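You operate a simulated robot arm through the tools that you are given. There is no shell and no other tool. Be economical: measure what you need, move in short steps, check, and stop when the job is done.

Carry out the task below with a simulated two-armed robot. There is one attempt and no reset: what you move stays moved.

## Task
On the ledge, fold the blue cloth in half, so that its two short edges meet.

It is judged by the outcome, as a careful person would: the job done as asked, and still so three seconds after it is handed in. It fails if anything else is knocked over, pushed out of place, dropped, spilled or broken. Flat cloth is picked up by pressing the open fingertips on it (5 to 10 N) and closing them slowly along it; thin cloth reads only 2 to 8 mm in the jaws.

## Robot
Two 6-joint arms with two-finger parallel grippers on one trunk, on a base that drives. Base frame: it is fixed to the floor where the robot stands at the start and does not move with it; the origin is under the middle of the robot, x ahead of it, y to its left, z up; the surface under the hand at the start is at about z = 800. Readings come in mm, degrees, newtons and seconds.
The left shoulder is at the start at [-96, 177, 781], the right one opposite. With the tool pointing down near the work surface each hand reaches from about 100 to 700 mm from the robot's upright axis, wherever it stands, measured 20 degrees to its own side. Places, roughly: ledge [500, -200, 800]. Payload 1.57 kg a hand.
The tool frame of a hand sits at the grasp point between the pads (the TCP): z along the fingers, y along the line on which they close. The tips reach 30 mm beyond it. The gripper opens to 80 mm. The fingers are 17 mm wide and 12 mm thick; the gripper's body (40 by 82 mm) begins 80 mm behind the TCP.
Orientation is told as [roll, pitch, yaw] about the base's x, y, z axes, in that order, counted from this pose: with the fingers straight down and closing along the base's y, the tool's x points along the base's -x, its y along +y and its z along -z.

## Interface
- The arms move only by the tool move_arm. It takes "left_rows", "right_rows" or both (then of equal length, played together; a hand with none holds still); each is a list of rows, each a list of 6 numbers: the shift along the base's x, y, z in mm, then the turn, a rotation vector about the base's x, y, z in degrees. In form: [[x, y, z, wx, wy, wz], ...]. A call has 1 to 12 rows; each row shifts and turns the commanded pose from where the row before left it. "left_gripper" and "right_gripper" are, for a hand that has rows, the gripper command, from -1 (shut) to 1 (fully open), values between in proportion, set as the call begins (left out, the last holds). A row lasts 0.2 s, in which the tool goes at most 50 mm and 8.6 degrees; a call with a longer step from one row to the next is refused whole, and so is a gripper value outside its range. Where a pose cannot be reached the arm comes as near as it can. A force on the tool above 40 N (or 10 N above the force at the start of the call, whichever is more), or a blocked arm, ends the call early, and 0.2 s more pass. Each finger travels about 72 mm/s and halts on what it meets, pressing with about 20 N; the grip force reading is that of the motor and also rises with nothing between the fingers. The clock runs only during rows and for 0.2 s after the last one: add rows that do not move to give the fingers time. The reply holds the time, the measured pose of the TCP, the force on the tool along the base axes, the opening and the grip force, in the units named above and with some noise, with the torque about the TCP (base axes, N m) and any sound that the robot's microphone picked up.
- Cameras (640 x 400 px; columns grow to the right, rows downward): "scene" is now at [35.9, 0.1, 1500.4]; the picture's right is [-0.02, -1.00, 0.00], its down [-0.78, 0.02, -0.63] and it looks along [0.63, -0.01, -0.78] (base axes); focal length 256 px, centre (320, 200). "left" rides on the left gripper at [72, 7, -122] in its tool frame; the picture's right is [-0.09, 1.00, 0.00], its down [-0.84, -0.08, -0.54] and it looks along [-0.54, -0.05, 0.84] (tool axes); focal length 238 px, centre (320, 200). "right" rides on the right gripper at [72, -7, -122] in its tool frame; the picture's right is [0.09, 1.00, 0.00], its down [-0.84, 0.08, -0.54] and it looks along [-0.54, 0.05, 0.84] (tool axes); focal length 238 px, centre (320, 200). There is no depth. A picture from a camera that has moved, and an enlarged one, comes with that camera's place and axes in the base frame and with its lens.
- grab_frame(camera): a new picture of that camera. No time passes.
- lift_body(by): slides the trunk up (or, below 0, down) by that many mm; the arms and the scene camera ride with it, the base frame stays. It gives what a move gives, with no picture.
- roll_base(legs): drives the robot by 1 to 6 legs, each [ahead, left, turn to the left] in mm, mm and degrees, along the robot's own axes; the way and the turn of a leg run together, so that a leg with both is an arc; at most 1500 mm and 180 degrees a leg. The arms and the cameras ride along, it lands a little off, and it stops where it bumps. It gives what a move gives.
- turn_head(pan, tilt): turns the head with the scene camera to pan (to the left, within 143 degrees either way) and tilt (down, from -29 to 69), counted from straight ahead of the robot. It gives what a move gives.
- enlarge(camera, box): a new picture of the part [left, top, right, bottom] of that camera's present view, enlarged. No time passes.
- close_job(): hands the job in; it is judged then, once.

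Work in short steps. Places have to be worked out from the pictures, the camera data and where the tool is seen: move nearer, look again, correct. Check each grasp and each placing, and mend what went wrong. You have 120 turns and 108 pictures in all, those below and enlarged ones among them. Open the grippers and draw the arms clear of the work before you hand the job in, unless the task says otherwise; then end with one line.

The tools are called after "Request:" as a command line: name --argument value ..., lists and objects as JSON in quotes. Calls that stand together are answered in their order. move_arm: Moves the arms, as the interface text tells. Its arguments: {"type":"object","properties":{"left_rows":{"type":"array","items":{"type":"array","items":{"type":"number"}}},"left_gripper":{"type":"number"},"right_rows":{"type":"array","items":{"type":"array","items":{"type":"number"}}},"right_gripper":{"type":"number"}},"required":[]} The other tools are called the same way: lift_body (by) slides the trunk up or down; roll_base (legs) drives the base; turn_head (pan, tilt) turns the head that bears the scene camera; grab_frame (camera) takes a picture; enlarge (camera, box) takes an enlarged picture of a part of a camera's view; close_job () hands the job in.

At the start:

```text
clock: 0.0
left_ee_pos: [512.4, 255.9, 1043.6]
left_tcp_rot: [0.0, 0.0, 0.0]
left_wrist_force: [-0.4, -0.7, 0.2]
left_torque: [-0.01, -0.01, 0.02]
left_finger_gap: 80.0
left_grip_force: 0.0
right_ee_pos: [511.8, -250.3, 955.9]
right_tcp_rot: [-0.1, 0.0, 0.0]
right_wrist_force: [-0.5, 0.9, 0.2]
right_torque: [0.01, 0.01, -0.02]
right_finger_gap: 80.2
right_grip_force: 0.0
trunk travel left (down, up): [-225.0, 103.0]
robot x, y, heading: [2.5, -1.3, -0.2]
head pan, tilt: [-1.2, 51.1]
```

scene: 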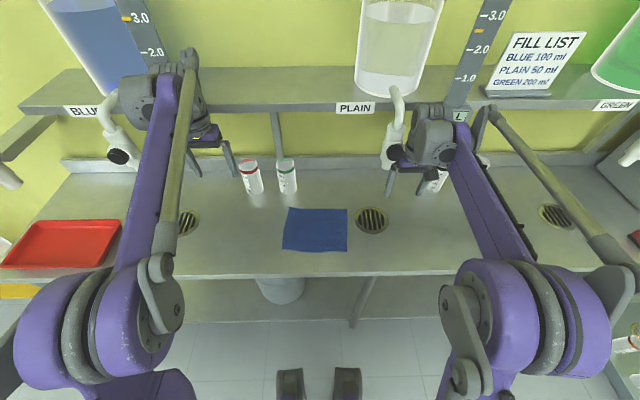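
right: 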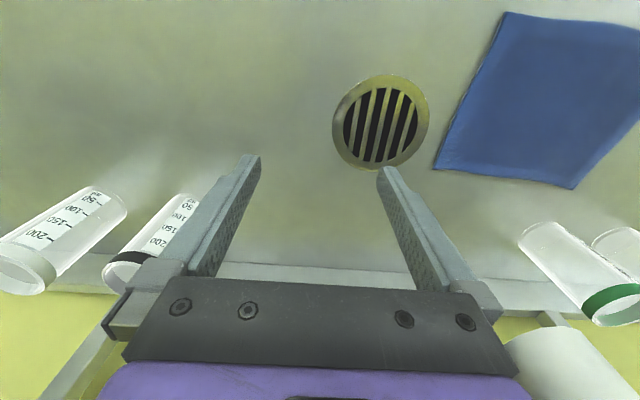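
left: 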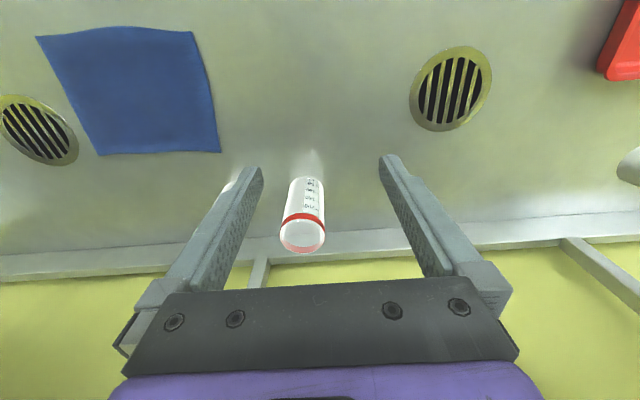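

I place the cloth at about x 400–570, y −95 to +105, so the short edges run along x. I enlarge the view to refine the corners.

Request:
enlarge --camera "scene" --box '[220, 140, 460, 290]'

```text
2.67 times, centred on (340, 215) of scene
camera zoom: at [35.9, 0.1, 1500.4], right [-0.02, -1.0, 0.0], down [-0.78, 0.02, -0.63], along [0.63, -0.01, -0.78], focal length 684 px, centre (267, 160)
```

zoom: 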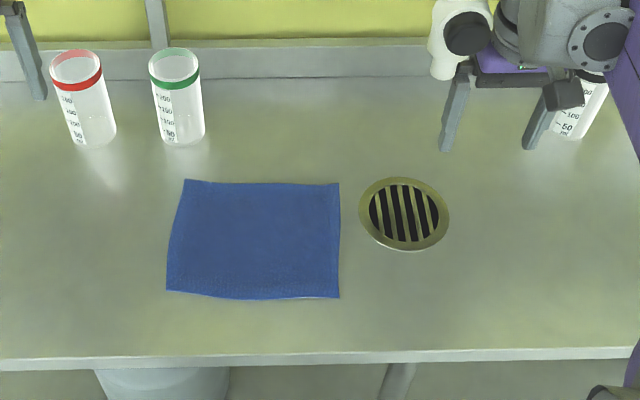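

Cloth corners: far-left (572,97), far-right (562,−100), near-right (399,−86), near-left (412,109). I'll fold the right edge over to the left, with the left hand on the far corner and the right hand on the near corner, each leaning to its own side. First I bring the right hand over and yaw it 90°.

Request:
move_arm --right_rows '[[-8.4, 9, 0, 0, 0, 8.2], [-8.4, 9, 0, 0, 0, 8.2], [-8.4, 9, 0, 0, 0, 8.2], [-8.4, 9, 0, 0, 0, 8.2], [-8.4, 9, 0, 0, 0, 8.2], [-8.4, 9, 0, 0, 0, 8.2], [-8.4, 9, 0, 0, 0, 8.2], [-8.4, 9, 0, 0, 0, 8.2], [-8.4, 9, 0, 0, 0, 8.2], [-8.4, 9, 0, 0, 0, 8.2], [-8.4, 9, 0, 0, 0, 8.0]]' --right_gripper -0.2

Request:
grab_frame --camera "scene"

```text
clock: 0.5
left_ee_pos: [513.8, 254.5, 1043.1]
left_tcp_rot: [0.1, 0.0, -0.1]
left_wrist_force: [0.1, 0.7, 0.1]
left_torque: [-0.02, -0.02, 0.03]
left_finger_gap: 79.9
left_grip_force: 0.1
right_ee_pos: [501.9, -246.0, 956.1]
right_tcp_rot: [-0.4, -0.1, 10.3]
right_wrist_force: [9.0, -13.7, -2.6]
right_torque: [1.64, 1.11, -0.55]
right_finger_gap: 32.0
right_grip_force: 0.1
trunk travel left (down, up): [-225.0, 103.0]
robot x, y, heading: [2.4, 1.1, -0.0]
head pan, tilt: [-1.2, 51.1]
stopped in row 2 (right hand): the force on the tool passed its limit at 44 N (the readings are from after the stop); the commanded pose is now the measured one
```

```text
103 pictures are left
camera scene: at [36.4, -0.7, 1500.3], right [-0.02, -1.0, 0.0], down [-0.78, 0.02, -0.63], along [0.63, -0.01, -0.78], focal length 256 px, centre (320, 200)
```

scene: 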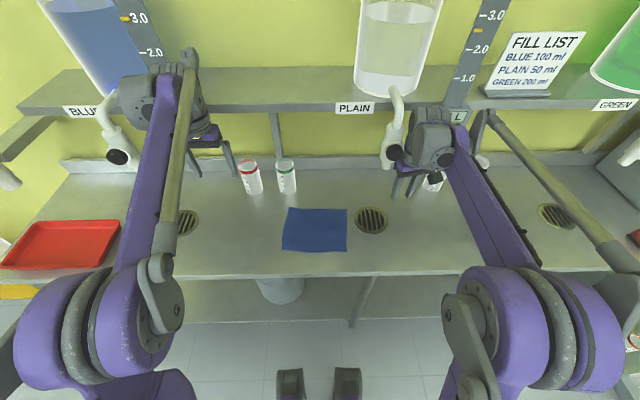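

The right hand touched something, perhaps the nozzle behind it. I look closer before moving.

Request:
enlarge --camera "scene" --box '[340, 70, 520, 210]'

Request:
grab_frame --camera "right"

```text
2.86 times, centred on (430, 140) of scene
camera zoom: at [36.4, -0.7, 1500.3], right [-0.02, -1.0, 0.0], down [-0.78, 0.02, -0.63], along [0.63, -0.01, -0.78], focal length 732 px, centre (6, 371)
```

zoom: 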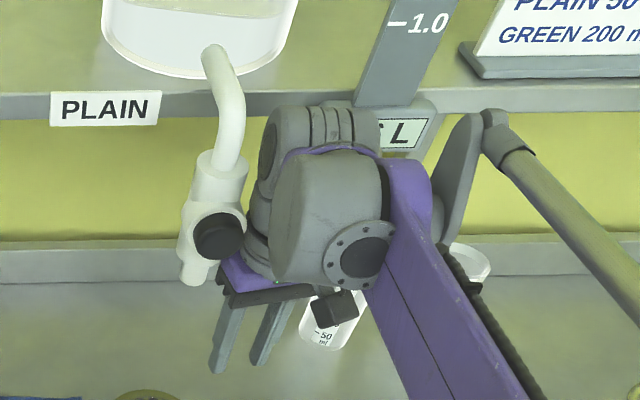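

```text
101 pictures are left
camera right: at [431.9, -264.0, 1076.4], right [-0.27, 0.96, -0.01], down [0.81, 0.23, 0.54], along [0.53, 0.14, -0.84], focal length 238 px, centre (320, 200)
```

right: 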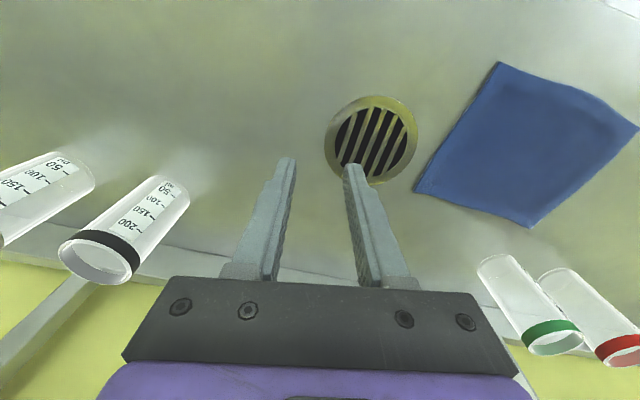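

The wrist's left side touches the PLAIN faucet, so I back the hand away (toward −y and −x) without turning.

Request:
move_arm --right_rows '[[-6, -8, 0, 0, 0, 0], [-15, -10, 0, 0, 0, 0], [-25, -5, 0, 0, 0, 0], [-30, 0, 0, 0, 0, 0], [-30, 0, 0, 0, 0, 0]]'

Request:
enlarge --camera "scene" --box '[340, 70, 520, 210]'

```text
clock: 1.7
left_ee_pos: [513.1, 255.0, 1043.6]
left_tcp_rot: [0.1, 0.0, -0.1]
left_wrist_force: [-0.1, 0.3, -0.1]
left_torque: [0.05, 0.0, -0.02]
left_finger_gap: 80.0
left_grip_force: 0.0
right_ee_pos: [394.4, -264.2, 954.1]
right_tcp_rot: [-0.3, -0.3, 10.4]
right_wrist_force: [-0.5, 0.4, -0.6]
right_torque: [0.01, -0.02, -0.01]
right_finger_gap: 32.1
right_grip_force: 0.0
trunk travel left (down, up): [-225.0, 103.0]
robot x, y, heading: [-0.6, 0.1, -0.1]
head pan, tilt: [-1.2, 51.1]
```

```text
2.86 times, centred on (430, 140) of scene
camera zoom: at [35.0, 0.1, 1500.4], right [-0.02, -1.0, 0.0], down [-0.78, 0.02, -0.63], along [0.63, -0.01, -0.78], focal length 732 px, centre (6, 371)
```

zoom: 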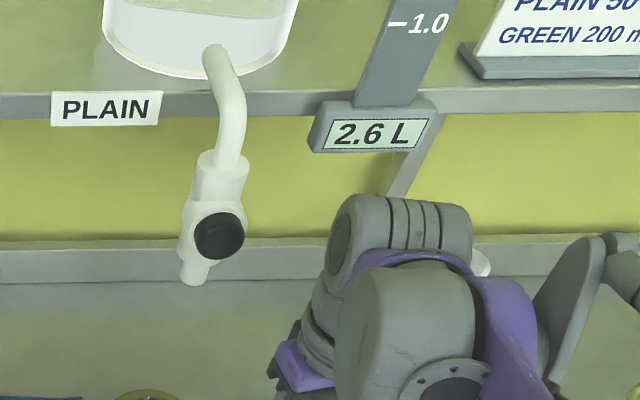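

Free now, and the faucet looks unchanged. I continue yawing the right hand while moving toward the near-right corner, staying at x ≈ 410.

Request:
move_arm --right_rows '[[0, 10, 0, 0, 0, 8], [0, 10, 0, 0, 0, 8], [0, 10, 0, 0, 0, 8], [2, 10, 0, 0, 0, 8], [2, 10, 0, 0, 0, 8], [2, 10, 0, 0, 0, 8], [2, 10, 0, 0, 0, 8], [2, 10, 0, 0, 0, 8], [2, 10, 0, 0, 0, 8], [2, 10, 0, 0, 0, 7.7]]'

Request:
grab_frame --camera "scene"

```text
clock: 3.9
left_ee_pos: [513.2, 255.1, 1043.3]
left_tcp_rot: [-0.1, -0.1, -0.1]
left_wrist_force: [0.5, 0.1, 0.1]
left_torque: [0.01, 0.0, 0.02]
left_finger_gap: 79.7
left_grip_force: 0.1
right_ee_pos: [409.5, -165.0, 955.9]
right_tcp_rot: [-0.3, -0.1, 90.4]
right_wrist_force: [0.0, -0.2, -1.2]
right_torque: [-0.01, -0.01, 0.0]
right_finger_gap: 32.1
right_grip_force: 0.0
trunk travel left (down, up): [-225.0, 103.0]
robot x, y, heading: [-1.7, 1.5, -0.0]
head pan, tilt: [-1.2, 51.1]
```

```text
99 pictures are left
camera scene: at [36.1, 0.1, 1500.4], right [-0.02, -1.0, 0.0], down [-0.78, 0.02, -0.63], along [0.63, -0.01, -0.78], focal length 256 px, centre (320, 200)
```

scene: 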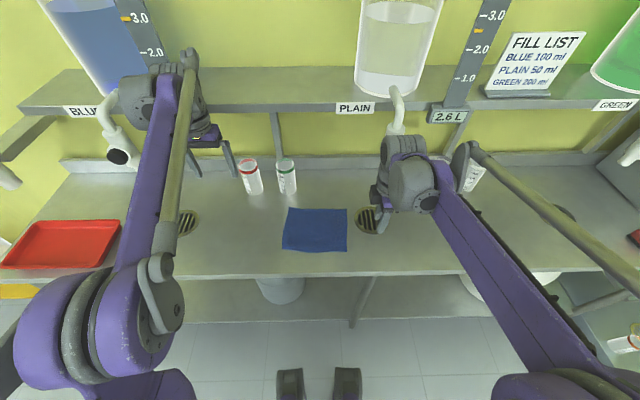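

Good posture. Now I lean the right hand 25° and bring the left hand over with the mirrored yaw of −90°.

Request:
move_arm --left_rows '[[-25, 0, 0, 0, 0, 0], [-25, 0, 0, 0, 0, 0], [-10, -10, 0, 0, 0, -8.2], [0, -25, 0, 0, 0, -8.2], [0, -25, 0, 0, 0, -8.2], [0, -25, 0, 0, 0, -8.2], [0, -25, 0, 0, 0, -8.2], [0, -25, 0, 0, 0, -8.2], [0, -25, 0, 0, 0, -8.2], [0, -20, 0, 0, 0, -8.2], [0, -20, 0, 0, 0, -8.2], [0, 0, 0, 0, 0, -8.2]]' --right_rows '[[0, 0, 0, 8, 0, 0], [0, 0, 0, 8, 0, 0], [0, 0, 0, 8, 0, 0], [0, 0, 0, 0, 0, 0], [0, 0, 0, 0, 0, 0], [0, 0, 0, 0, 0, 0], [0, 0, 0, 0, 0, 0], [0, 0, 0, 0, 0, 0], [0, 0, 0, 0, 0, 0], [0, 0, 0, 0, 0, 0], [0, 0, 0, 0, 0, 0], [0, 0, 0, 0, 0, 0]]' --left_gripper -0.2

Request:
grab_frame --camera "scene"

Request:
grab_frame --camera "right"

```text
clock: 6.5
left_ee_pos: [452.6, 54.6, 1044.6]
left_tcp_rot: [0.0, 0.0, -82.2]
left_wrist_force: [-0.1, 0.6, -0.5]
left_torque: [0.02, -0.01, 0.01]
left_finger_gap: 32.0
left_grip_force: 0.2
right_ee_pos: [409.3, -163.7, 957.2]
right_tcp_rot: [-0.4, -24.1, 90.2]
right_wrist_force: [0.2, 0.3, -0.2]
right_torque: [-0.01, 0.01, -0.01]
right_finger_gap: 32.0
right_grip_force: 0.0
trunk travel left (down, up): [-225.0, 103.0]
robot x, y, heading: [4.5, 1.3, -0.3]
head pan, tilt: [-1.2, 51.1]
```

```text
98 pictures are left
camera scene: at [36.0, 0.2, 1500.4], right [-0.02, -1.0, 0.0], down [-0.78, 0.02, -0.63], along [0.63, -0.01, -0.78], focal length 256 px, centre (320, 200)
```

scene: 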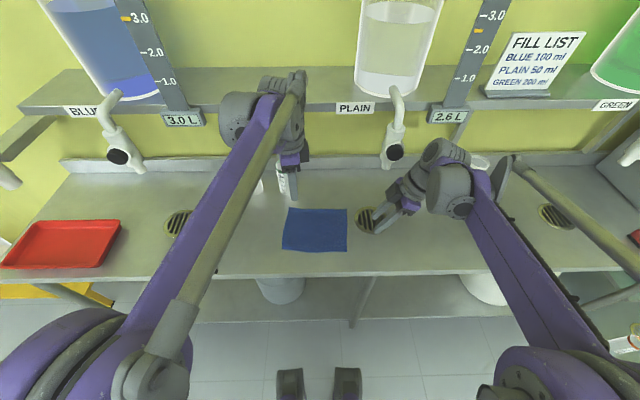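

```text
97 pictures are left
camera right: at [415.8, -280.4, 1037.2], right [-1.0, -0.09, -0.04], down [-0.08, 0.54, 0.84], along [-0.05, 0.84, -0.55], focal length 238 px, centre (320, 200)
```

right: 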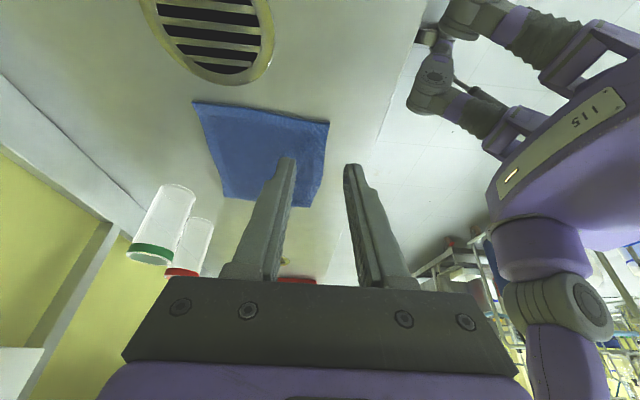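

Both are clear. I finish the left yaw and lean it −24°, moving forward to hover near the far-right corner.

Request:
move_arm --left_rows '[[5, -10, -5, 0, 0, -8], [10, -10, -5, -8, 0, 0], [10, -10, -5, -8, 0, 0], [15, -10, -10, -8, 0, 0], [20, -10, -15, 0, 0, 0], [20, -15, -20, 0, 0, 0], [15, -15, -20, 0, 0, 0], [0, -15, -15, 0, 0, 0]]'

Request:
grab_frame --camera "scene"

Request:
grab_frame --camera "left"

```text
clock: 8.3
left_ee_pos: [547.0, -39.1, 949.4]
left_tcp_rot: [0.2, -24.0, -90.1]
left_wrist_force: [0.2, -0.3, 0.5]
left_torque: [0.02, 0.0, 0.02]
left_finger_gap: 31.9
left_grip_force: 0.1
right_ee_pos: [407.1, -164.1, 956.8]
right_tcp_rot: [-0.5, -24.1, 90.3]
right_wrist_force: [0.9, -0.4, -0.8]
right_torque: [-0.01, -0.03, -0.01]
right_finger_gap: 32.0
right_grip_force: 0.1
trunk travel left (down, up): [-225.0, 103.0]
robot x, y, heading: [3.6, -2.2, -0.2]
head pan, tilt: [-1.2, 51.1]
```

```text
96 pictures are left
camera scene: at [32.8, 0.9, 1500.5], right [-0.02, -1.0, 0.0], down [-0.78, 0.02, -0.63], along [0.63, -0.01, -0.78], focal length 256 px, centre (320, 200)
```

scene: 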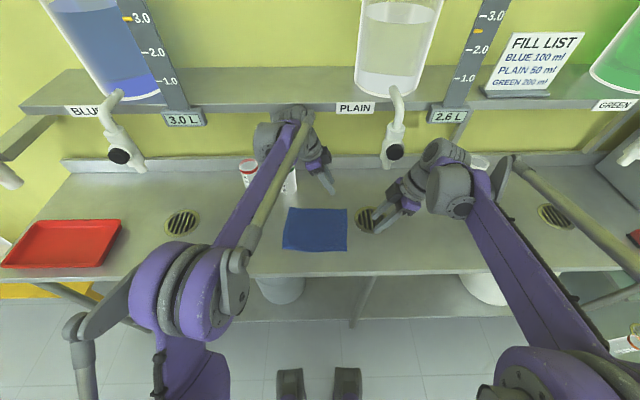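

```text
95 pictures are left
camera left: at [553.3, 75.8, 1030.8], right [1.0, -0.08, 0.04], down [-0.08, -0.54, 0.84], along [-0.05, -0.83, -0.55], focal length 238 px, centre (320, 200)
```

left: 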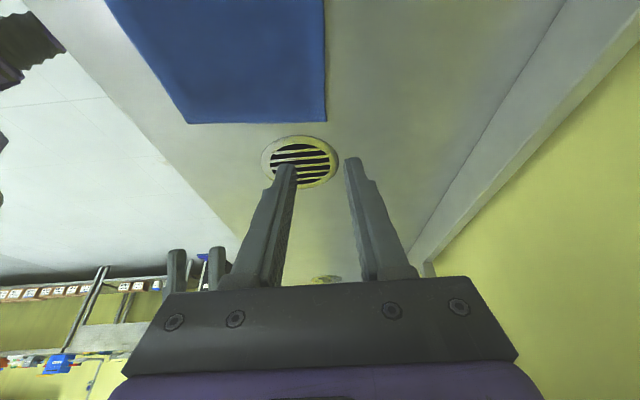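

Both wrist cameras agree: far-right corner ≈ (555,−103), near-right ≈ (398,−90). I go to hover 30 mm above the pinch points (529,−88) and (424,−84), with gaps of 24 mm.

Request:
move_arm --left_rows '[[-4, -12, -22, 0, 0, 0], [-4, -12, -22, 0, 0, 0], [-5, -12, -22, 0, 0, 0], [-5, -13, -23, 0, 0, 0], [0, 0, 0, 0, 0, 0]]' --right_rows '[[4, 20, -24, 0, 0, 0], [4, 20, -24, 0, 0, 0], [4, 20, -24, 0, 0, 0], [4, 20, -24, 0, 0, 0], [0, 0, 0, 0, 0, 0]]' --left_gripper -0.4 --right_gripper -0.4

Request:
grab_frame --camera "left"

Request:
grab_frame --camera "right"

Request:
grab_frame --camera "scene"

```text
clock: 9.5
left_ee_pos: [529.9, -89.6, 859.8]
left_tcp_rot: [0.0, -24.0, -90.2]
left_wrist_force: [-0.1, 0.0, -0.5]
left_torque: [0.02, -0.02, 0.01]
left_finger_gap: 24.0
left_grip_force: 0.0
right_ee_pos: [425.8, -85.3, 858.2]
right_tcp_rot: [-0.4, -24.1, 90.3]
right_wrist_force: [0.5, -0.1, -0.1]
right_torque: [0.0, -0.01, -0.02]
right_finger_gap: 24.0
right_grip_force: 0.0
trunk travel left (down, up): [-225.0, 103.0]
robot x, y, heading: [-0.4, -0.1, 0.2]
head pan, tilt: [-1.2, 51.1]
```

```text
94 pictures are left
camera left: at [536.6, 25.3, 940.9], right [1.0, -0.09, 0.04], down [-0.08, -0.54, 0.84], along [-0.05, -0.83, -0.55], focal length 238 px, centre (320, 200)
```

left: 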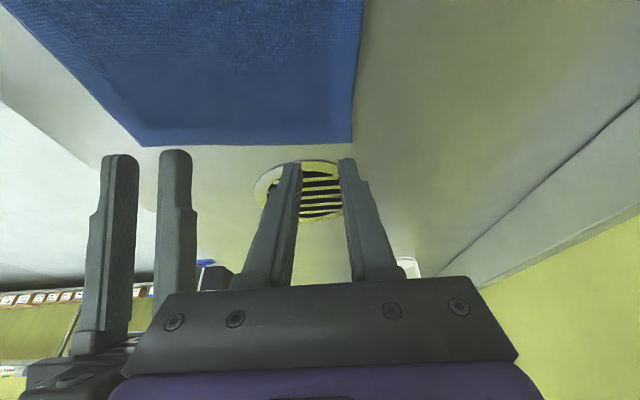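

```text
93 pictures are left
camera right: at [432.1, -201.4, 940.1], right [-1.0, -0.08, -0.04], down [-0.08, 0.54, 0.84], along [-0.05, 0.84, -0.55], focal length 238 px, centre (320, 200)
```

right: 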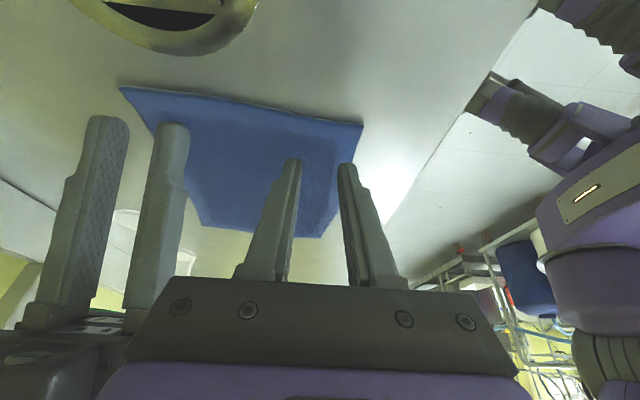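

```text
92 pictures are left
camera scene: at [35.7, -0.1, 1500.4], right [-0.02, -1.0, 0.0], down [-0.78, 0.02, -0.63], along [0.63, -0.01, -0.78], focal length 256 px, centre (320, 200)
```

scene: 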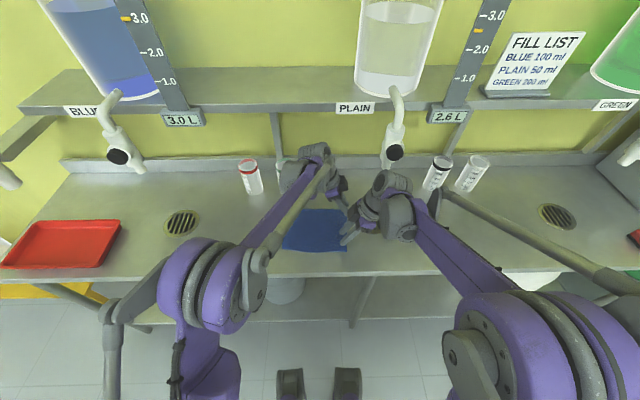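

Positions check out. Descend to just above contact.

Request:
move_arm --left_rows '[[0, 0, -8, 0, 0, 0], [0, 0, -8, 0, 0, 0], [0, 0, -6, 0, 0, 0], [0, 0, -4, 0, 0, 0], [0, 0, 0, 0, 0, 0]]' --right_rows '[[0, 0, -8, 0, 0, 0], [0, 0, -8, 0, 0, 0], [0, 0, -6, 0, 0, 0], [0, 0, -4, 0, 0, 0], [0, 0, 0, 0, 0, 0]]'

```text
clock: 10.7
left_ee_pos: [529.1, -90.5, 833.6]
left_tcp_rot: [0.1, -24.0, -90.1]
left_wrist_force: [0.6, 0.5, 7.2]
left_torque: [-0.06, 0.01, 0.04]
left_finger_gap: 23.9
left_grip_force: 0.1
right_ee_pos: [425.6, -85.5, 834.1]
right_tcp_rot: [-0.3, -24.2, 90.2]
right_wrist_force: [1.9, 0.0, 5.0]
right_torque: [0.04, 0.0, 0.01]
right_finger_gap: 23.9
right_grip_force: 0.0
trunk travel left (down, up): [-225.0, 103.0]
robot x, y, heading: [-0.4, 0.5, 0.1]
head pan, tilt: [-1.2, 51.1]
```

Both press with 7 N and 5 N already. I close slowly in steps while holding the pressure.

Request:
move_arm --left_rows '[[0, 0, 0, 0, 0, 0], [0, 0, 0, 0, 0, 0]]' --right_rows '[[0, 0, -0.7, 0, 0, 0], [0, 0, 0, 0, 0, 0]]' --left_gripper -0.55 --right_gripper -0.55

Request:
move_arm --left_rows '[[0, 0, 0, 0, 0, 0], [0, 0, 0, 0, 0, 0]]' --right_rows '[[0, 0, 0, 0, 0, 0], [0, 0, 0, 0, 0, 0]]' --left_gripper -0.68 --right_gripper -0.68

Request:
grab_frame --camera "left"

Request:
grab_frame --camera "right"

```text
clock: 11.3
left_ee_pos: [528.5, -89.0, 833.6]
left_tcp_rot: [0.0, -24.1, -90.2]
left_wrist_force: [-0.4, -0.2, 5.4]
left_torque: [0.0, 0.01, 0.0]
left_finger_gap: 17.2
left_grip_force: 0.0
right_ee_pos: [424.4, -85.6, 833.0]
right_tcp_rot: [-0.4, -24.3, 90.1]
right_wrist_force: [0.0, -1.4, 8.0]
right_torque: [0.02, 0.01, 0.04]
right_finger_gap: 16.9
right_grip_force: 0.1
trunk travel left (down, up): [-225.0, 103.0]
robot x, y, heading: [4.2, -1.5, -0.1]
head pan, tilt: [-1.2, 51.1]
```

```text
clock: 11.9
left_ee_pos: [529.4, -88.5, 833.7]
left_tcp_rot: [0.0, -24.0, -90.2]
left_wrist_force: [-0.7, -0.3, 5.1]
left_torque: [-0.04, -0.02, -0.01]
left_finger_gap: 12.6
left_grip_force: 0.1
right_ee_pos: [424.5, -85.7, 833.3]
right_tcp_rot: [-0.4, -24.1, 90.3]
right_wrist_force: [1.3, -0.6, 8.7]
right_torque: [0.08, -0.01, 0.02]
right_finger_gap: 12.2
right_grip_force: 0.0
trunk travel left (down, up): [-225.0, 103.0]
robot x, y, heading: [1.7, -2.6, -0.2]
head pan, tilt: [-1.2, 51.1]
```

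```text
91 pictures are left
camera left: at [536.2, 25.8, 915.4], right [1.0, -0.09, 0.04], down [-0.08, -0.54, 0.84], along [-0.05, -0.83, -0.55], focal length 238 px, centre (320, 200)
```

left: 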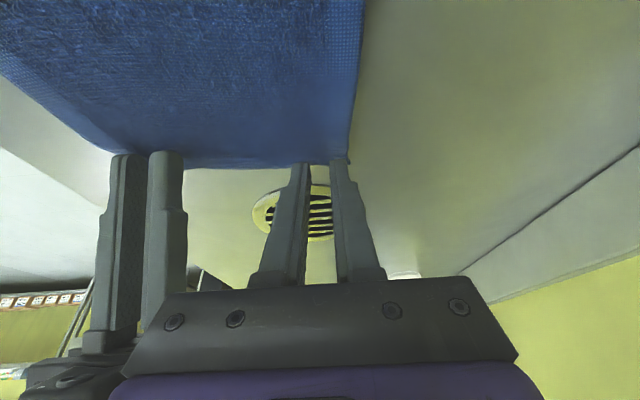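

```text
90 pictures are left
camera right: at [431.4, -201.2, 914.7], right [-1.0, -0.09, -0.04], down [-0.08, 0.54, 0.84], along [-0.05, 0.84, -0.55], focal length 238 px, centre (320, 200)
```

right: 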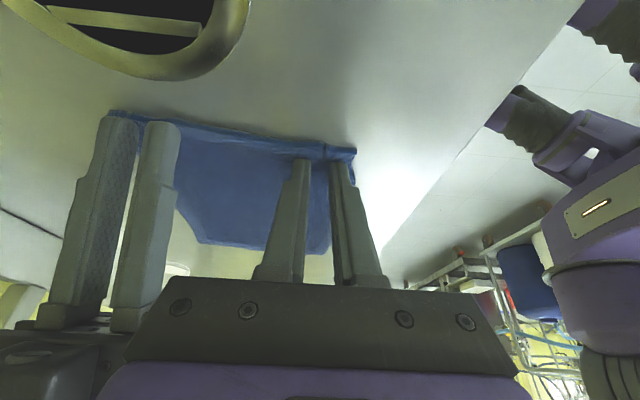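

Cloth is starting to ridge between the fingers. Continue closing fully.

Request:
move_arm --left_rows '[[0, 0, -0.5, 0, 0, 0], [0, 0, 0, 0, 0, 0]]' --right_rows '[[0, 0, 0, 0, 0, 0], [0, 0, 0, 0, 0, 0]]' --left_gripper -0.82 --right_gripper -0.82

Request:
move_arm --left_rows '[[0, 0, 0, 0, 0, 0], [0, 0, 0, 0, 0, 0], [0, 0, 0, 0, 0, 0]]' --right_rows '[[0, 0, 0, 0, 0, 0], [0, 0, 0, 0, 0, 0], [0, 0, 0, 0, 0, 0]]' --left_gripper -1 --right_gripper -1

Request:
grab_frame --camera "left"

Request:
grab_frame --camera "right"

```text
clock: 12.5
left_ee_pos: [528.7, -88.3, 832.6]
left_tcp_rot: [0.0, -23.9, -90.1]
left_wrist_force: [-1.7, -1.2, 6.4]
left_torque: [-0.03, 0.02, -0.01]
left_finger_gap: 7.6
left_grip_force: 0.3
right_ee_pos: [425.1, -87.5, 833.7]
right_tcp_rot: [-0.4, -24.1, 90.3]
right_wrist_force: [1.2, 0.5, 9.9]
right_torque: [0.03, 0.01, 0.01]
right_finger_gap: 7.8
right_grip_force: 0.3
trunk travel left (down, up): [-225.0, 103.0]
robot x, y, heading: [-2.7, 1.3, -0.0]
head pan, tilt: [-1.2, 51.1]
```

```text
clock: 13.3
left_ee_pos: [528.5, -87.7, 833.9]
left_tcp_rot: [0.1, -24.1, -90.1]
left_wrist_force: [-0.7, 0.5, 5.5]
left_torque: [-0.05, 0.02, -0.01]
left_finger_gap: 0.0
left_grip_force: 20.5
right_ee_pos: [425.6, -84.6, 832.4]
right_tcp_rot: [-0.4, -24.2, 90.3]
right_wrist_force: [1.5, -0.4, 9.9]
right_torque: [0.06, -0.05, -0.02]
right_finger_gap: 2.5
right_grip_force: 20.0
trunk travel left (down, up): [-225.0, 103.0]
robot x, y, heading: [0.7, 0.7, -0.1]
head pan, tilt: [-1.2, 51.1]
```

```text
89 pictures are left
camera left: at [536.1, 26.2, 915.4], right [1.0, -0.09, 0.04], down [-0.08, -0.54, 0.84], along [-0.05, -0.83, -0.55], focal length 238 px, centre (320, 200)
```

left: 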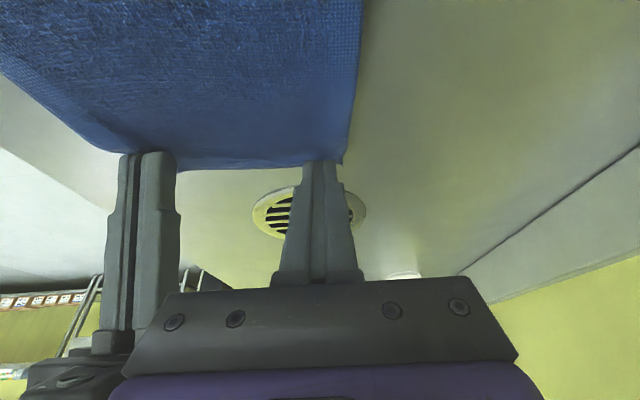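

```text
88 pictures are left
camera right: at [431.2, -201.2, 914.8], right [-1.0, -0.09, -0.04], down [-0.08, 0.54, 0.84], along [-0.05, 0.84, -0.55], focal length 238 px, centre (320, 200)
```

right: 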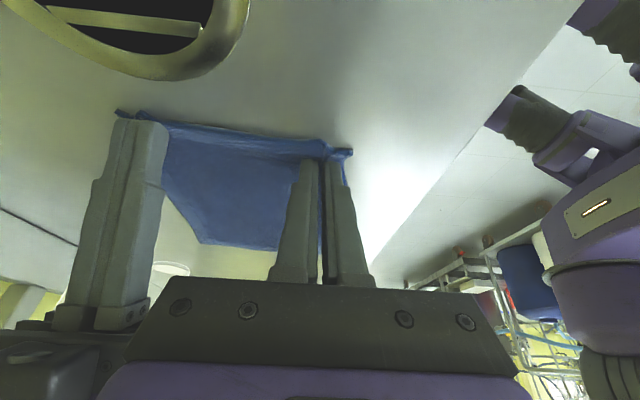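

The right holds cloth (2.5 mm), but the left slipped (0 mm). I reopen the left, shift it 8 mm further in and press a little harder.

Request:
move_arm --left_rows '[[0, 0, 6, 0, 0, 0], [-2, 8, 4, 0, 0, 0], [0, 0, 0, 0, 0, 0], [0, 0, -5, 0, 0, 0], [0, 0, -5.5, 0, 0, 0], [0, 0, -0.5, 0, 0, 0]]' --left_gripper -0.4

Request:
grab_frame --camera "left"

```text
clock: 14.7
left_ee_pos: [527.7, -80.8, 833.7]
left_tcp_rot: [0.2, -24.0, -90.1]
left_wrist_force: [-2.2, -0.4, 10.8]
left_torque: [-0.05, -0.01, -0.01]
left_finger_gap: 24.2
left_grip_force: 0.0
right_ee_pos: [424.9, -85.8, 833.5]
right_tcp_rot: [-0.4, -24.1, 90.2]
right_wrist_force: [0.3, -0.7, 8.5]
right_torque: [0.04, 0.0, 0.0]
right_finger_gap: 2.3
right_grip_force: 20.6
trunk travel left (down, up): [-225.0, 103.0]
robot x, y, heading: [-2.6, -2.1, -0.2]
head pan, tilt: [-1.2, 51.1]
```

```text
87 pictures are left
camera left: at [534.5, 34.0, 915.0], right [1.0, -0.09, 0.04], down [-0.08, -0.54, 0.84], along [-0.05, -0.84, -0.55], focal length 238 px, centre (320, 200)
```

left: 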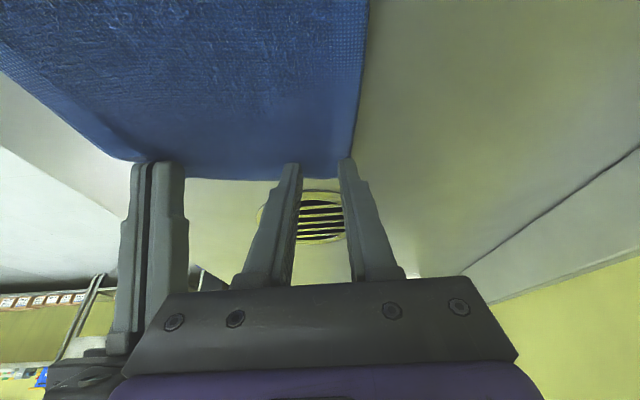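

The outer finger sits right at the far cloth edge; I lift slightly, shift 10 mm toward −x and press again.

Request:
move_arm --left_rows '[[0, 0, 6, 0, 0, 0], [-10, 0, 0, 0, 0, 0], [0, 0, 0, 0, 0, 0], [0, 0, -6.5, 0, 0, 0], [0, 0, 0, 0, 0, 0]]'

Request:
move_arm --left_rows '[[0, 0, 0, 0, 0, 0], [0, 0, 0, 0, 0, 0]]' --left_gripper -0.55

Request:
move_arm --left_rows '[[0, 0, 0, 0, 0, 0], [0, 0, 0, 0, 0, 0]]' --left_gripper -0.68

Request:
move_arm --left_rows '[[0, 0, 0, 0, 0, 0], [0, 0, 0, 0, 0, 0]]' --left_gripper -0.82

Request:
move_arm --left_rows '[[0, 0, 0, 0, 0, 0], [0, 0, 0, 0, 0, 0], [0, 0, 0, 0, 0, 0]]' --left_gripper -1

Request:
grab_frame --camera "left"

```text
clock: 15.9
left_ee_pos: [516.4, -81.4, 833.6]
left_tcp_rot: [0.1, -24.1, -90.1]
left_wrist_force: [2.5, 2.0, 15.4]
left_torque: [-0.07, -0.08, 0.03]
left_finger_gap: 24.2
left_grip_force: 0.0
right_ee_pos: [424.6, -85.9, 833.0]
right_tcp_rot: [-0.4, -24.1, 90.3]
right_wrist_force: [-0.4, -1.0, 8.2]
right_torque: [0.01, -0.01, 0.01]
right_finger_gap: 2.5
right_grip_force: 20.2
trunk travel left (down, up): [-225.0, 103.0]
robot x, y, heading: [0.5, 0.9, -0.2]
head pan, tilt: [-1.2, 51.1]
```

```text
clock: 16.5
left_ee_pos: [517.1, -81.8, 832.8]
left_tcp_rot: [0.0, -23.9, -90.1]
left_wrist_force: [-1.2, 0.4, 18.2]
left_torque: [-0.12, 0.04, -0.02]
left_finger_gap: 16.6
left_grip_force: 0.0
right_ee_pos: [424.1, -85.5, 833.3]
right_tcp_rot: [-0.5, -24.1, 90.2]
right_wrist_force: [3.1, -0.4, 6.9]
right_torque: [0.01, -0.04, -0.04]
right_finger_gap: 2.6
right_grip_force: 20.1
trunk travel left (down, up): [-225.0, 103.0]
robot x, y, heading: [4.8, 0.2, -0.2]
head pan, tilt: [-1.2, 51.1]
```

```text
clock: 17.1
left_ee_pos: [516.7, -80.9, 833.7]
left_tcp_rot: [0.0, -23.9, -90.1]
left_wrist_force: [-2.7, -0.3, 19.0]
left_torque: [-0.1, 0.04, 0.0]
left_finger_gap: 12.2
left_grip_force: 0.1
right_ee_pos: [422.8, -85.3, 834.7]
right_tcp_rot: [-0.5, -24.1, 90.2]
right_wrist_force: [3.0, 0.2, 7.4]
right_torque: [0.04, -0.07, -0.06]
right_finger_gap: 2.5
right_grip_force: 20.2
trunk travel left (down, up): [-225.0, 103.0]
robot x, y, heading: [0.7, -0.3, -0.1]
head pan, tilt: [-1.2, 51.1]
```

```text
clock: 17.7
left_ee_pos: [516.7, -80.6, 833.6]
left_tcp_rot: [0.1, -24.0, -90.1]
left_wrist_force: [-3.4, -0.6, 18.9]
left_torque: [-0.1, 0.05, 0.01]
left_finger_gap: 8.1
left_grip_force: 0.6
right_ee_pos: [423.4, -85.5, 832.3]
right_tcp_rot: [-0.4, -24.0, 90.2]
right_wrist_force: [4.0, -0.4, 8.1]
right_torque: [0.04, -0.12, -0.01]
right_finger_gap: 2.0
right_grip_force: 19.9
trunk travel left (down, up): [-225.0, 103.0]
robot x, y, heading: [1.5, 2.8, -0.2]
head pan, tilt: [-1.2, 51.1]
```

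```text
clock: 18.5
left_ee_pos: [516.9, -81.2, 833.4]
left_tcp_rot: [0.1, -24.0, -90.1]
left_wrist_force: [-0.4, -0.1, 21.1]
left_torque: [-0.11, -0.02, 0.0]
left_finger_gap: 3.5
left_grip_force: 20.0
right_ee_pos: [425.4, -86.0, 833.0]
right_tcp_rot: [-0.5, -24.1, 90.2]
right_wrist_force: [3.4, -0.6, 8.0]
right_torque: [0.04, -0.16, -0.03]
right_finger_gap: 2.4
right_grip_force: 20.2
trunk travel left (down, up): [-225.0, 103.0]
robot x, y, heading: [3.4, 2.0, 0.0]
head pan, tilt: [-1.2, 51.1]
```

```text
86 pictures are left
camera left: at [523.7, 34.1, 914.8], right [1.0, -0.09, 0.04], down [-0.08, -0.54, 0.84], along [-0.05, -0.83, -0.55], focal length 238 px, centre (320, 200)
```

left: 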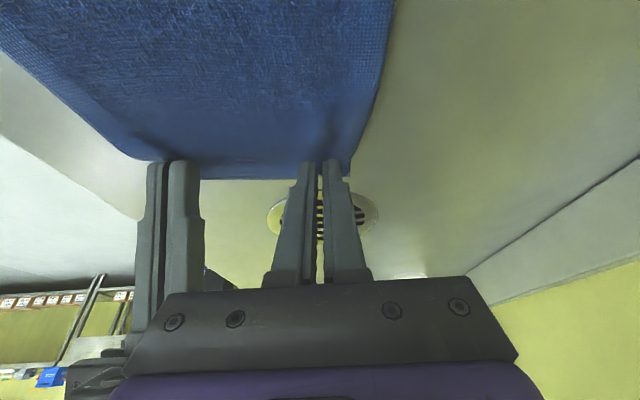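

Both hold cloth now (3.5 and 2.4 mm). I lift the edge along the beginning of the fold arc and look.

Request:
move_arm --left_rows '[[0, 0, 8, 0, 0, 0], [0, 2, 10, 0, 0, 0], [1, 4, 10, 0, 0, 0], [1, 6, 10, 0, 0, 0], [1, 8, 8, 0, 0, 0], [0, 0, 0, 0, 0, 0]]' --right_rows '[[0, 0, 8, 0, 0, 0], [0, 2, 10, 0, 0, 0], [0, 4, 10, 0, 0, 0], [0, 6, 10, 0, 0, 0], [0, 8, 8, 0, 0, 0], [0, 0, 0, 0, 0, 0]]'

Request:
grab_frame --camera "left"

Request:
grab_frame --camera "right"

Request:
enlarge --camera "scene" --box '[220, 140, 460, 290]'

```text
clock: 19.9
left_ee_pos: [520.0, -60.4, 877.3]
left_tcp_rot: [-0.1, -24.0, -90.1]
left_wrist_force: [-5.9, -0.1, 0.1]
left_torque: [0.05, 0.19, -0.01]
left_finger_gap: 3.0
left_grip_force: 19.6
right_ee_pos: [424.9, -65.2, 880.6]
right_tcp_rot: [-0.4, -24.1, 90.2]
right_wrist_force: [5.8, -0.5, -0.8]
right_torque: [-0.03, -0.17, -0.02]
right_finger_gap: 2.2
right_grip_force: 20.2
trunk travel left (down, up): [-225.0, 103.0]
robot x, y, heading: [-0.4, 1.6, -0.0]
head pan, tilt: [-1.2, 51.1]
```

```text
85 pictures are left
camera left: at [527.9, 53.7, 958.8], right [1.0, -0.09, 0.04], down [-0.08, -0.54, 0.84], along [-0.05, -0.83, -0.55], focal length 238 px, centre (320, 200)
```

left: 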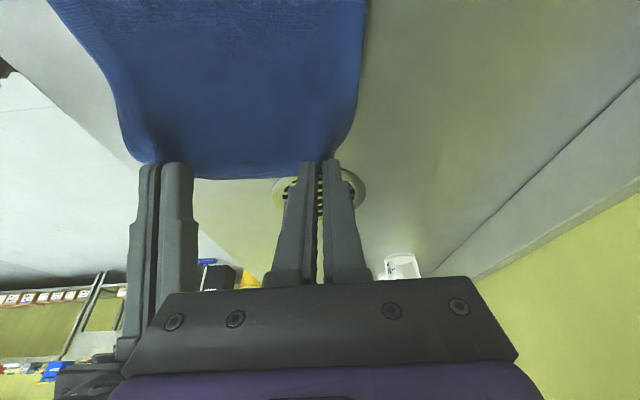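

```text
84 pictures are left
camera right: at [431.7, -180.4, 961.4], right [-1.0, -0.08, -0.04], down [-0.08, 0.54, 0.84], along [-0.05, 0.84, -0.55], focal length 238 px, centre (320, 200)
```

right: 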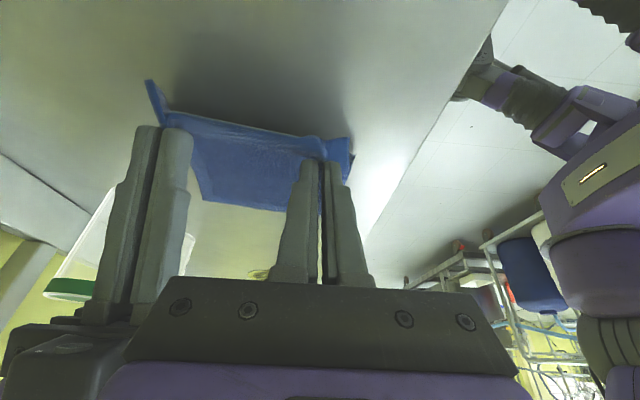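

```text
2.67 times, centred on (340, 215) of scene
camera zoom: at [36.1, -0.3, 1500.4], right [-0.02, -1.0, 0.0], down [-0.78, 0.02, -0.63], along [0.63, -0.01, -0.78], focal length 684 px, centre (267, 160)
```

zoom: 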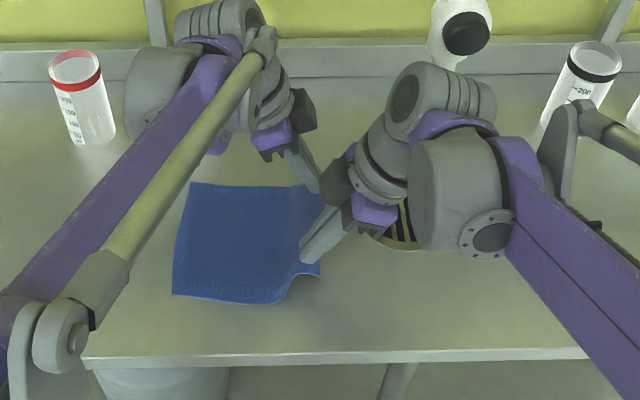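

Clean lift with the edge held straight between the hands. I continue along the arc over the fold line.

Request:
move_arm --left_rows '[[2, 15, 15, 0, 0, 0], [2, 20, 12, 0, 0, 0], [2, 20, 6, 0, 0, 0], [2, 20, 0, 0, 0, 0], [2, 20, -6, 0, 0, 0], [0, 0, 0, 0, 0, 0]]' --right_rows '[[2, 17, 15, 0, 0, 0], [2, 22, 12, 0, 0, 0], [2, 22, 6, 0, 0, 0], [2, 22, 0, 0, 0, 0], [2, 22, -6, 0, 0, 0], [0, 0, 0, 0, 0, 0]]'

Request:
grab_frame --camera "right"

Request:
grab_frame --camera "scene"

```text
clock: 21.3
left_ee_pos: [528.7, 34.0, 904.0]
left_tcp_rot: [0.0, -24.0, -90.1]
left_wrist_force: [-7.2, 0.3, 0.9]
left_torque: [0.03, 0.2, -0.06]
left_finger_gap: 3.0
left_grip_force: 19.7
right_ee_pos: [433.8, 38.8, 906.7]
right_tcp_rot: [-0.3, -24.2, 90.2]
right_wrist_force: [7.5, -0.8, -0.4]
right_torque: [-0.04, -0.23, -0.02]
right_finger_gap: 2.5
right_grip_force: 20.0
trunk travel left (down, up): [-225.0, 103.0]
robot x, y, heading: [-2.7, 0.7, -0.2]
head pan, tilt: [-1.2, 51.1]
```

```text
82 pictures are left
camera right: at [440.8, -76.2, 987.1], right [-1.0, -0.09, -0.04], down [-0.08, 0.54, 0.84], along [-0.05, 0.84, -0.55], focal length 238 px, centre (320, 200)
```

right: 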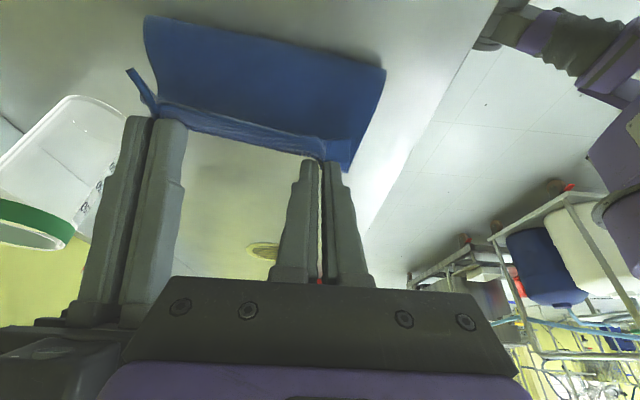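

```text
81 pictures are left
camera scene: at [35.8, -0.7, 1500.4], right [-0.02, -1.0, 0.0], down [-0.78, 0.02, -0.63], along [0.63, -0.01, -0.78], focal length 256 px, centre (320, 200)
```

scene: 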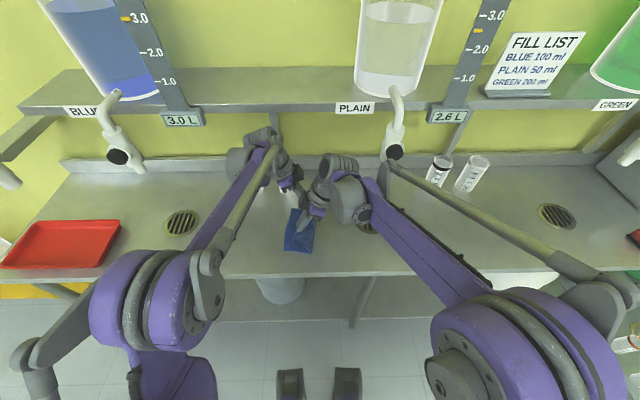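

The fold is forming well, with the crease at y ≈ 2–18. I continue down the arc to just above the left edge.

Request:
move_arm --left_rows '[[1, 17, -10, 0, 0, 0], [1, 13, -14, 0, 0, 0], [0, 9, -16, 0, 0, 0], [0, 4, -12, 0, 0, 0], [0, 0, 0, 0, 0, 0]]' --right_rows '[[1, 17, -10, 0, 0, 0], [1, 15, -14, 0, 0, 0], [0, 10, -16, 0, 0, 0], [0, 4, -14, 0, 0, 0], [0, 0, 0, 0, 0, 0]]'

Request:
grab_frame --camera "right"

Request:
grab_frame --camera "left"

Request:
enlarge --camera "scene" --box '[220, 140, 400, 270]'

```text
clock: 22.5
left_ee_pos: [534.0, 78.0, 853.2]
left_tcp_rot: [0.1, -24.0, -90.1]
left_wrist_force: [-8.2, 1.8, -0.6]
left_torque: [0.04, 0.27, -0.08]
left_finger_gap: 3.2
left_grip_force: 19.7
right_ee_pos: [436.6, 84.9, 853.0]
right_tcp_rot: [-0.4, -24.1, 90.1]
right_wrist_force: [8.3, -1.5, -1.0]
right_torque: [-0.03, -0.26, -0.01]
right_finger_gap: 2.6
right_grip_force: 19.4
trunk travel left (down, up): [-225.0, 103.0]
robot x, y, heading: [-1.5, 1.7, -0.4]
head pan, tilt: [-1.2, 51.1]
```

```text
80 pictures are left
camera right: at [443.3, -30.0, 933.7], right [-1.0, -0.08, -0.04], down [-0.08, 0.54, 0.84], along [-0.05, 0.84, -0.55], focal length 238 px, centre (320, 200)
```

right: 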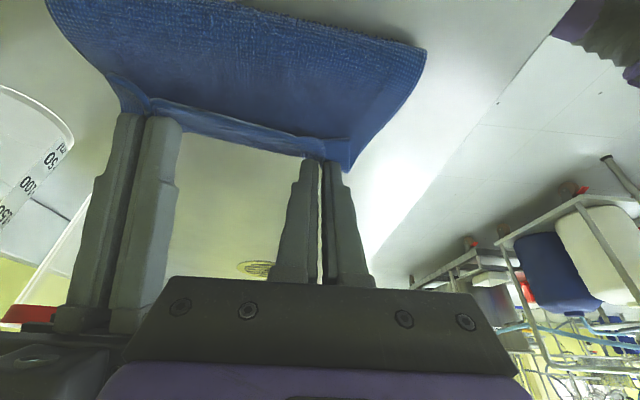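

```text
79 pictures are left
camera left: at [540.7, 192.7, 935.2], right [1.0, -0.09, 0.04], down [-0.08, -0.54, 0.84], along [-0.05, -0.83, -0.55], focal length 238 px, centre (320, 200)
```

left: 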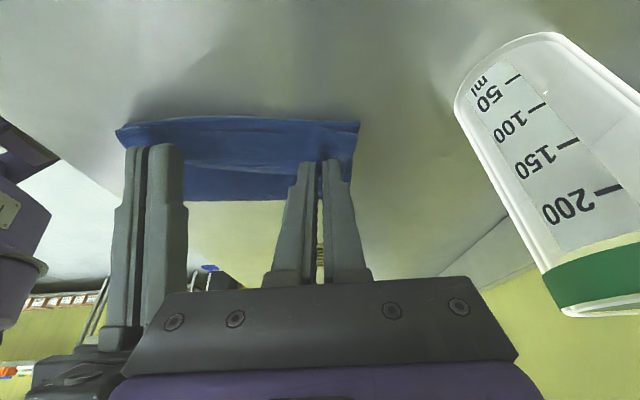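

```text
3.08 times, centred on (310, 205) of scene
camera zoom: at [35.8, -0.2, 1500.4], right [-0.02, -1.0, 0.0], down [-0.78, 0.02, -0.63], along [0.63, -0.01, -0.78], focal length 789 px, centre (351, 185)
```

zoom: 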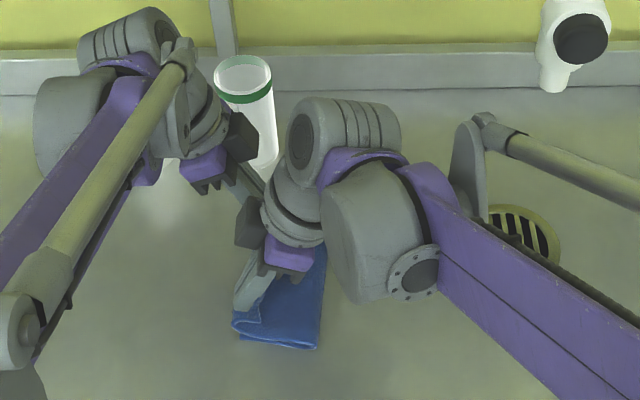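

I look closer at how the two edges sit.

Request:
enlarge --camera "left" --box '[90, 90, 390, 230]'

Request:
enlarge --camera "scene" --box '[270, 190, 350, 265]'

```text
2.13 times, centred on (240, 160) of left
camera zoom: at [540.7, 192.7, 935.2], right [1.0, -0.09, 0.04], down [-0.08, -0.54, 0.84], along [-0.05, -0.83, -0.55], focal length 508 px, centre (491, 285)
```

zoom: 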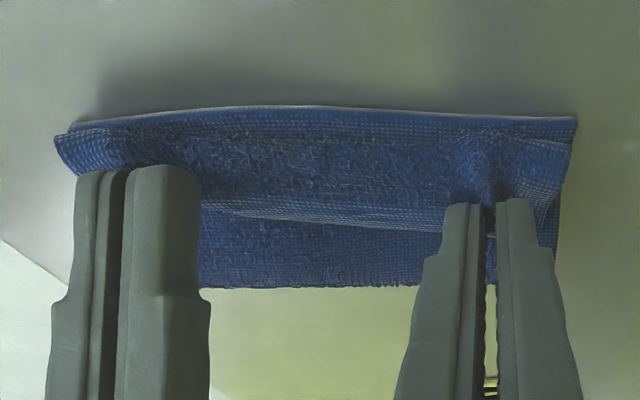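

```text
5.33 times, centred on (310, 228) of scene
camera zoom: at [35.8, -0.2, 1500.4], right [-0.02, -1.0, 0.0], down [-0.78, 0.02, -0.63], along [0.63, -0.01, -0.78], focal length 1367 px, centre (373, 53)
```

zoom: 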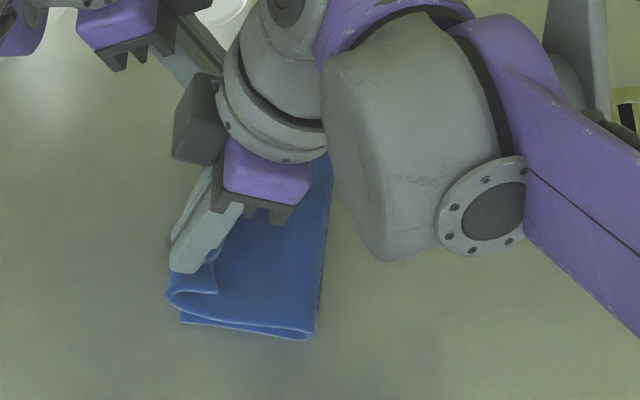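

The flap's corners sit over the bottom layer's corners, perhaps 5–10 mm overshot. I lower almost straight down, backing up a few mm.

Request:
move_arm --left_rows '[[0, -2, -6, 0, 0, 0], [0, -2, -6, 0, 0, 0], [0, -1, -4, 0, 0, 0], [0, 0, 0, 0, 0, 0]]' --right_rows '[[0, -1, -6, 0, 0, 0], [0, -1, -6, 0, 0, 0], [0, -1, -4, 0, 0, 0], [0, 0, 0, 0, 0, 0]]'

Request:
enlarge --camera "left" --box '[90, 90, 390, 230]'

Request:
enlarge --camera "scene" --box '[270, 190, 350, 265]'

```text
clock: 23.5
left_ee_pos: [532.0, 73.0, 838.1]
left_tcp_rot: [0.1, -23.9, -90.1]
left_wrist_force: [-7.8, 5.2, 13.7]
left_torque: [0.06, 0.22, -0.08]
left_finger_gap: 3.1
left_grip_force: 20.1
right_ee_pos: [434.8, 81.8, 837.0]
right_tcp_rot: [-0.5, -24.1, 90.1]
right_wrist_force: [12.9, 1.4, 24.8]
right_torque: [0.22, -0.43, -0.04]
right_finger_gap: 2.3
right_grip_force: 19.6
trunk travel left (down, up): [-225.0, 103.0]
robot x, y, heading: [-1.2, -0.2, -0.0]
head pan, tilt: [-1.2, 51.1]
```

```text
2.13 times, centred on (240, 160) of left
camera zoom: at [538.7, 188.3, 919.9], right [1.0, -0.08, 0.04], down [-0.08, -0.54, 0.84], along [-0.05, -0.83, -0.55], focal length 508 px, centre (491, 285)
```

zoom: 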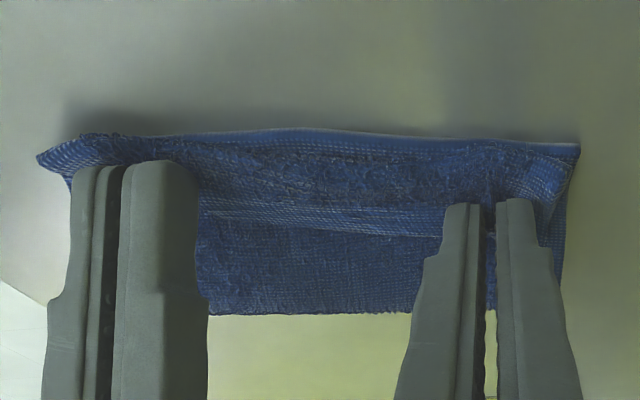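

```text
5.33 times, centred on (310, 228) of scene
camera zoom: at [33.8, 0.3, 1500.7], right [-0.02, -1.0, 0.0], down [-0.78, 0.02, -0.63], along [0.63, -0.01, -0.78], focal length 1367 px, centre (373, 53)
```

zoom: 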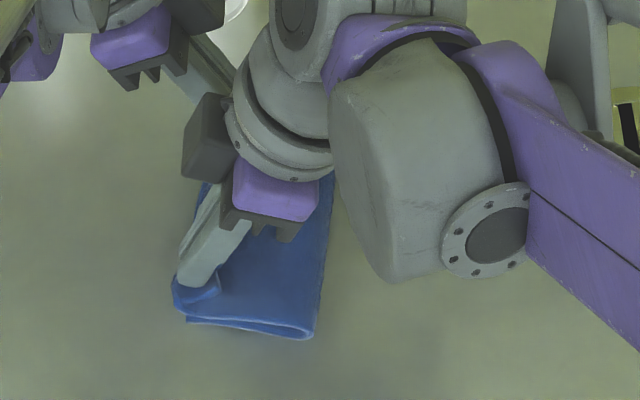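

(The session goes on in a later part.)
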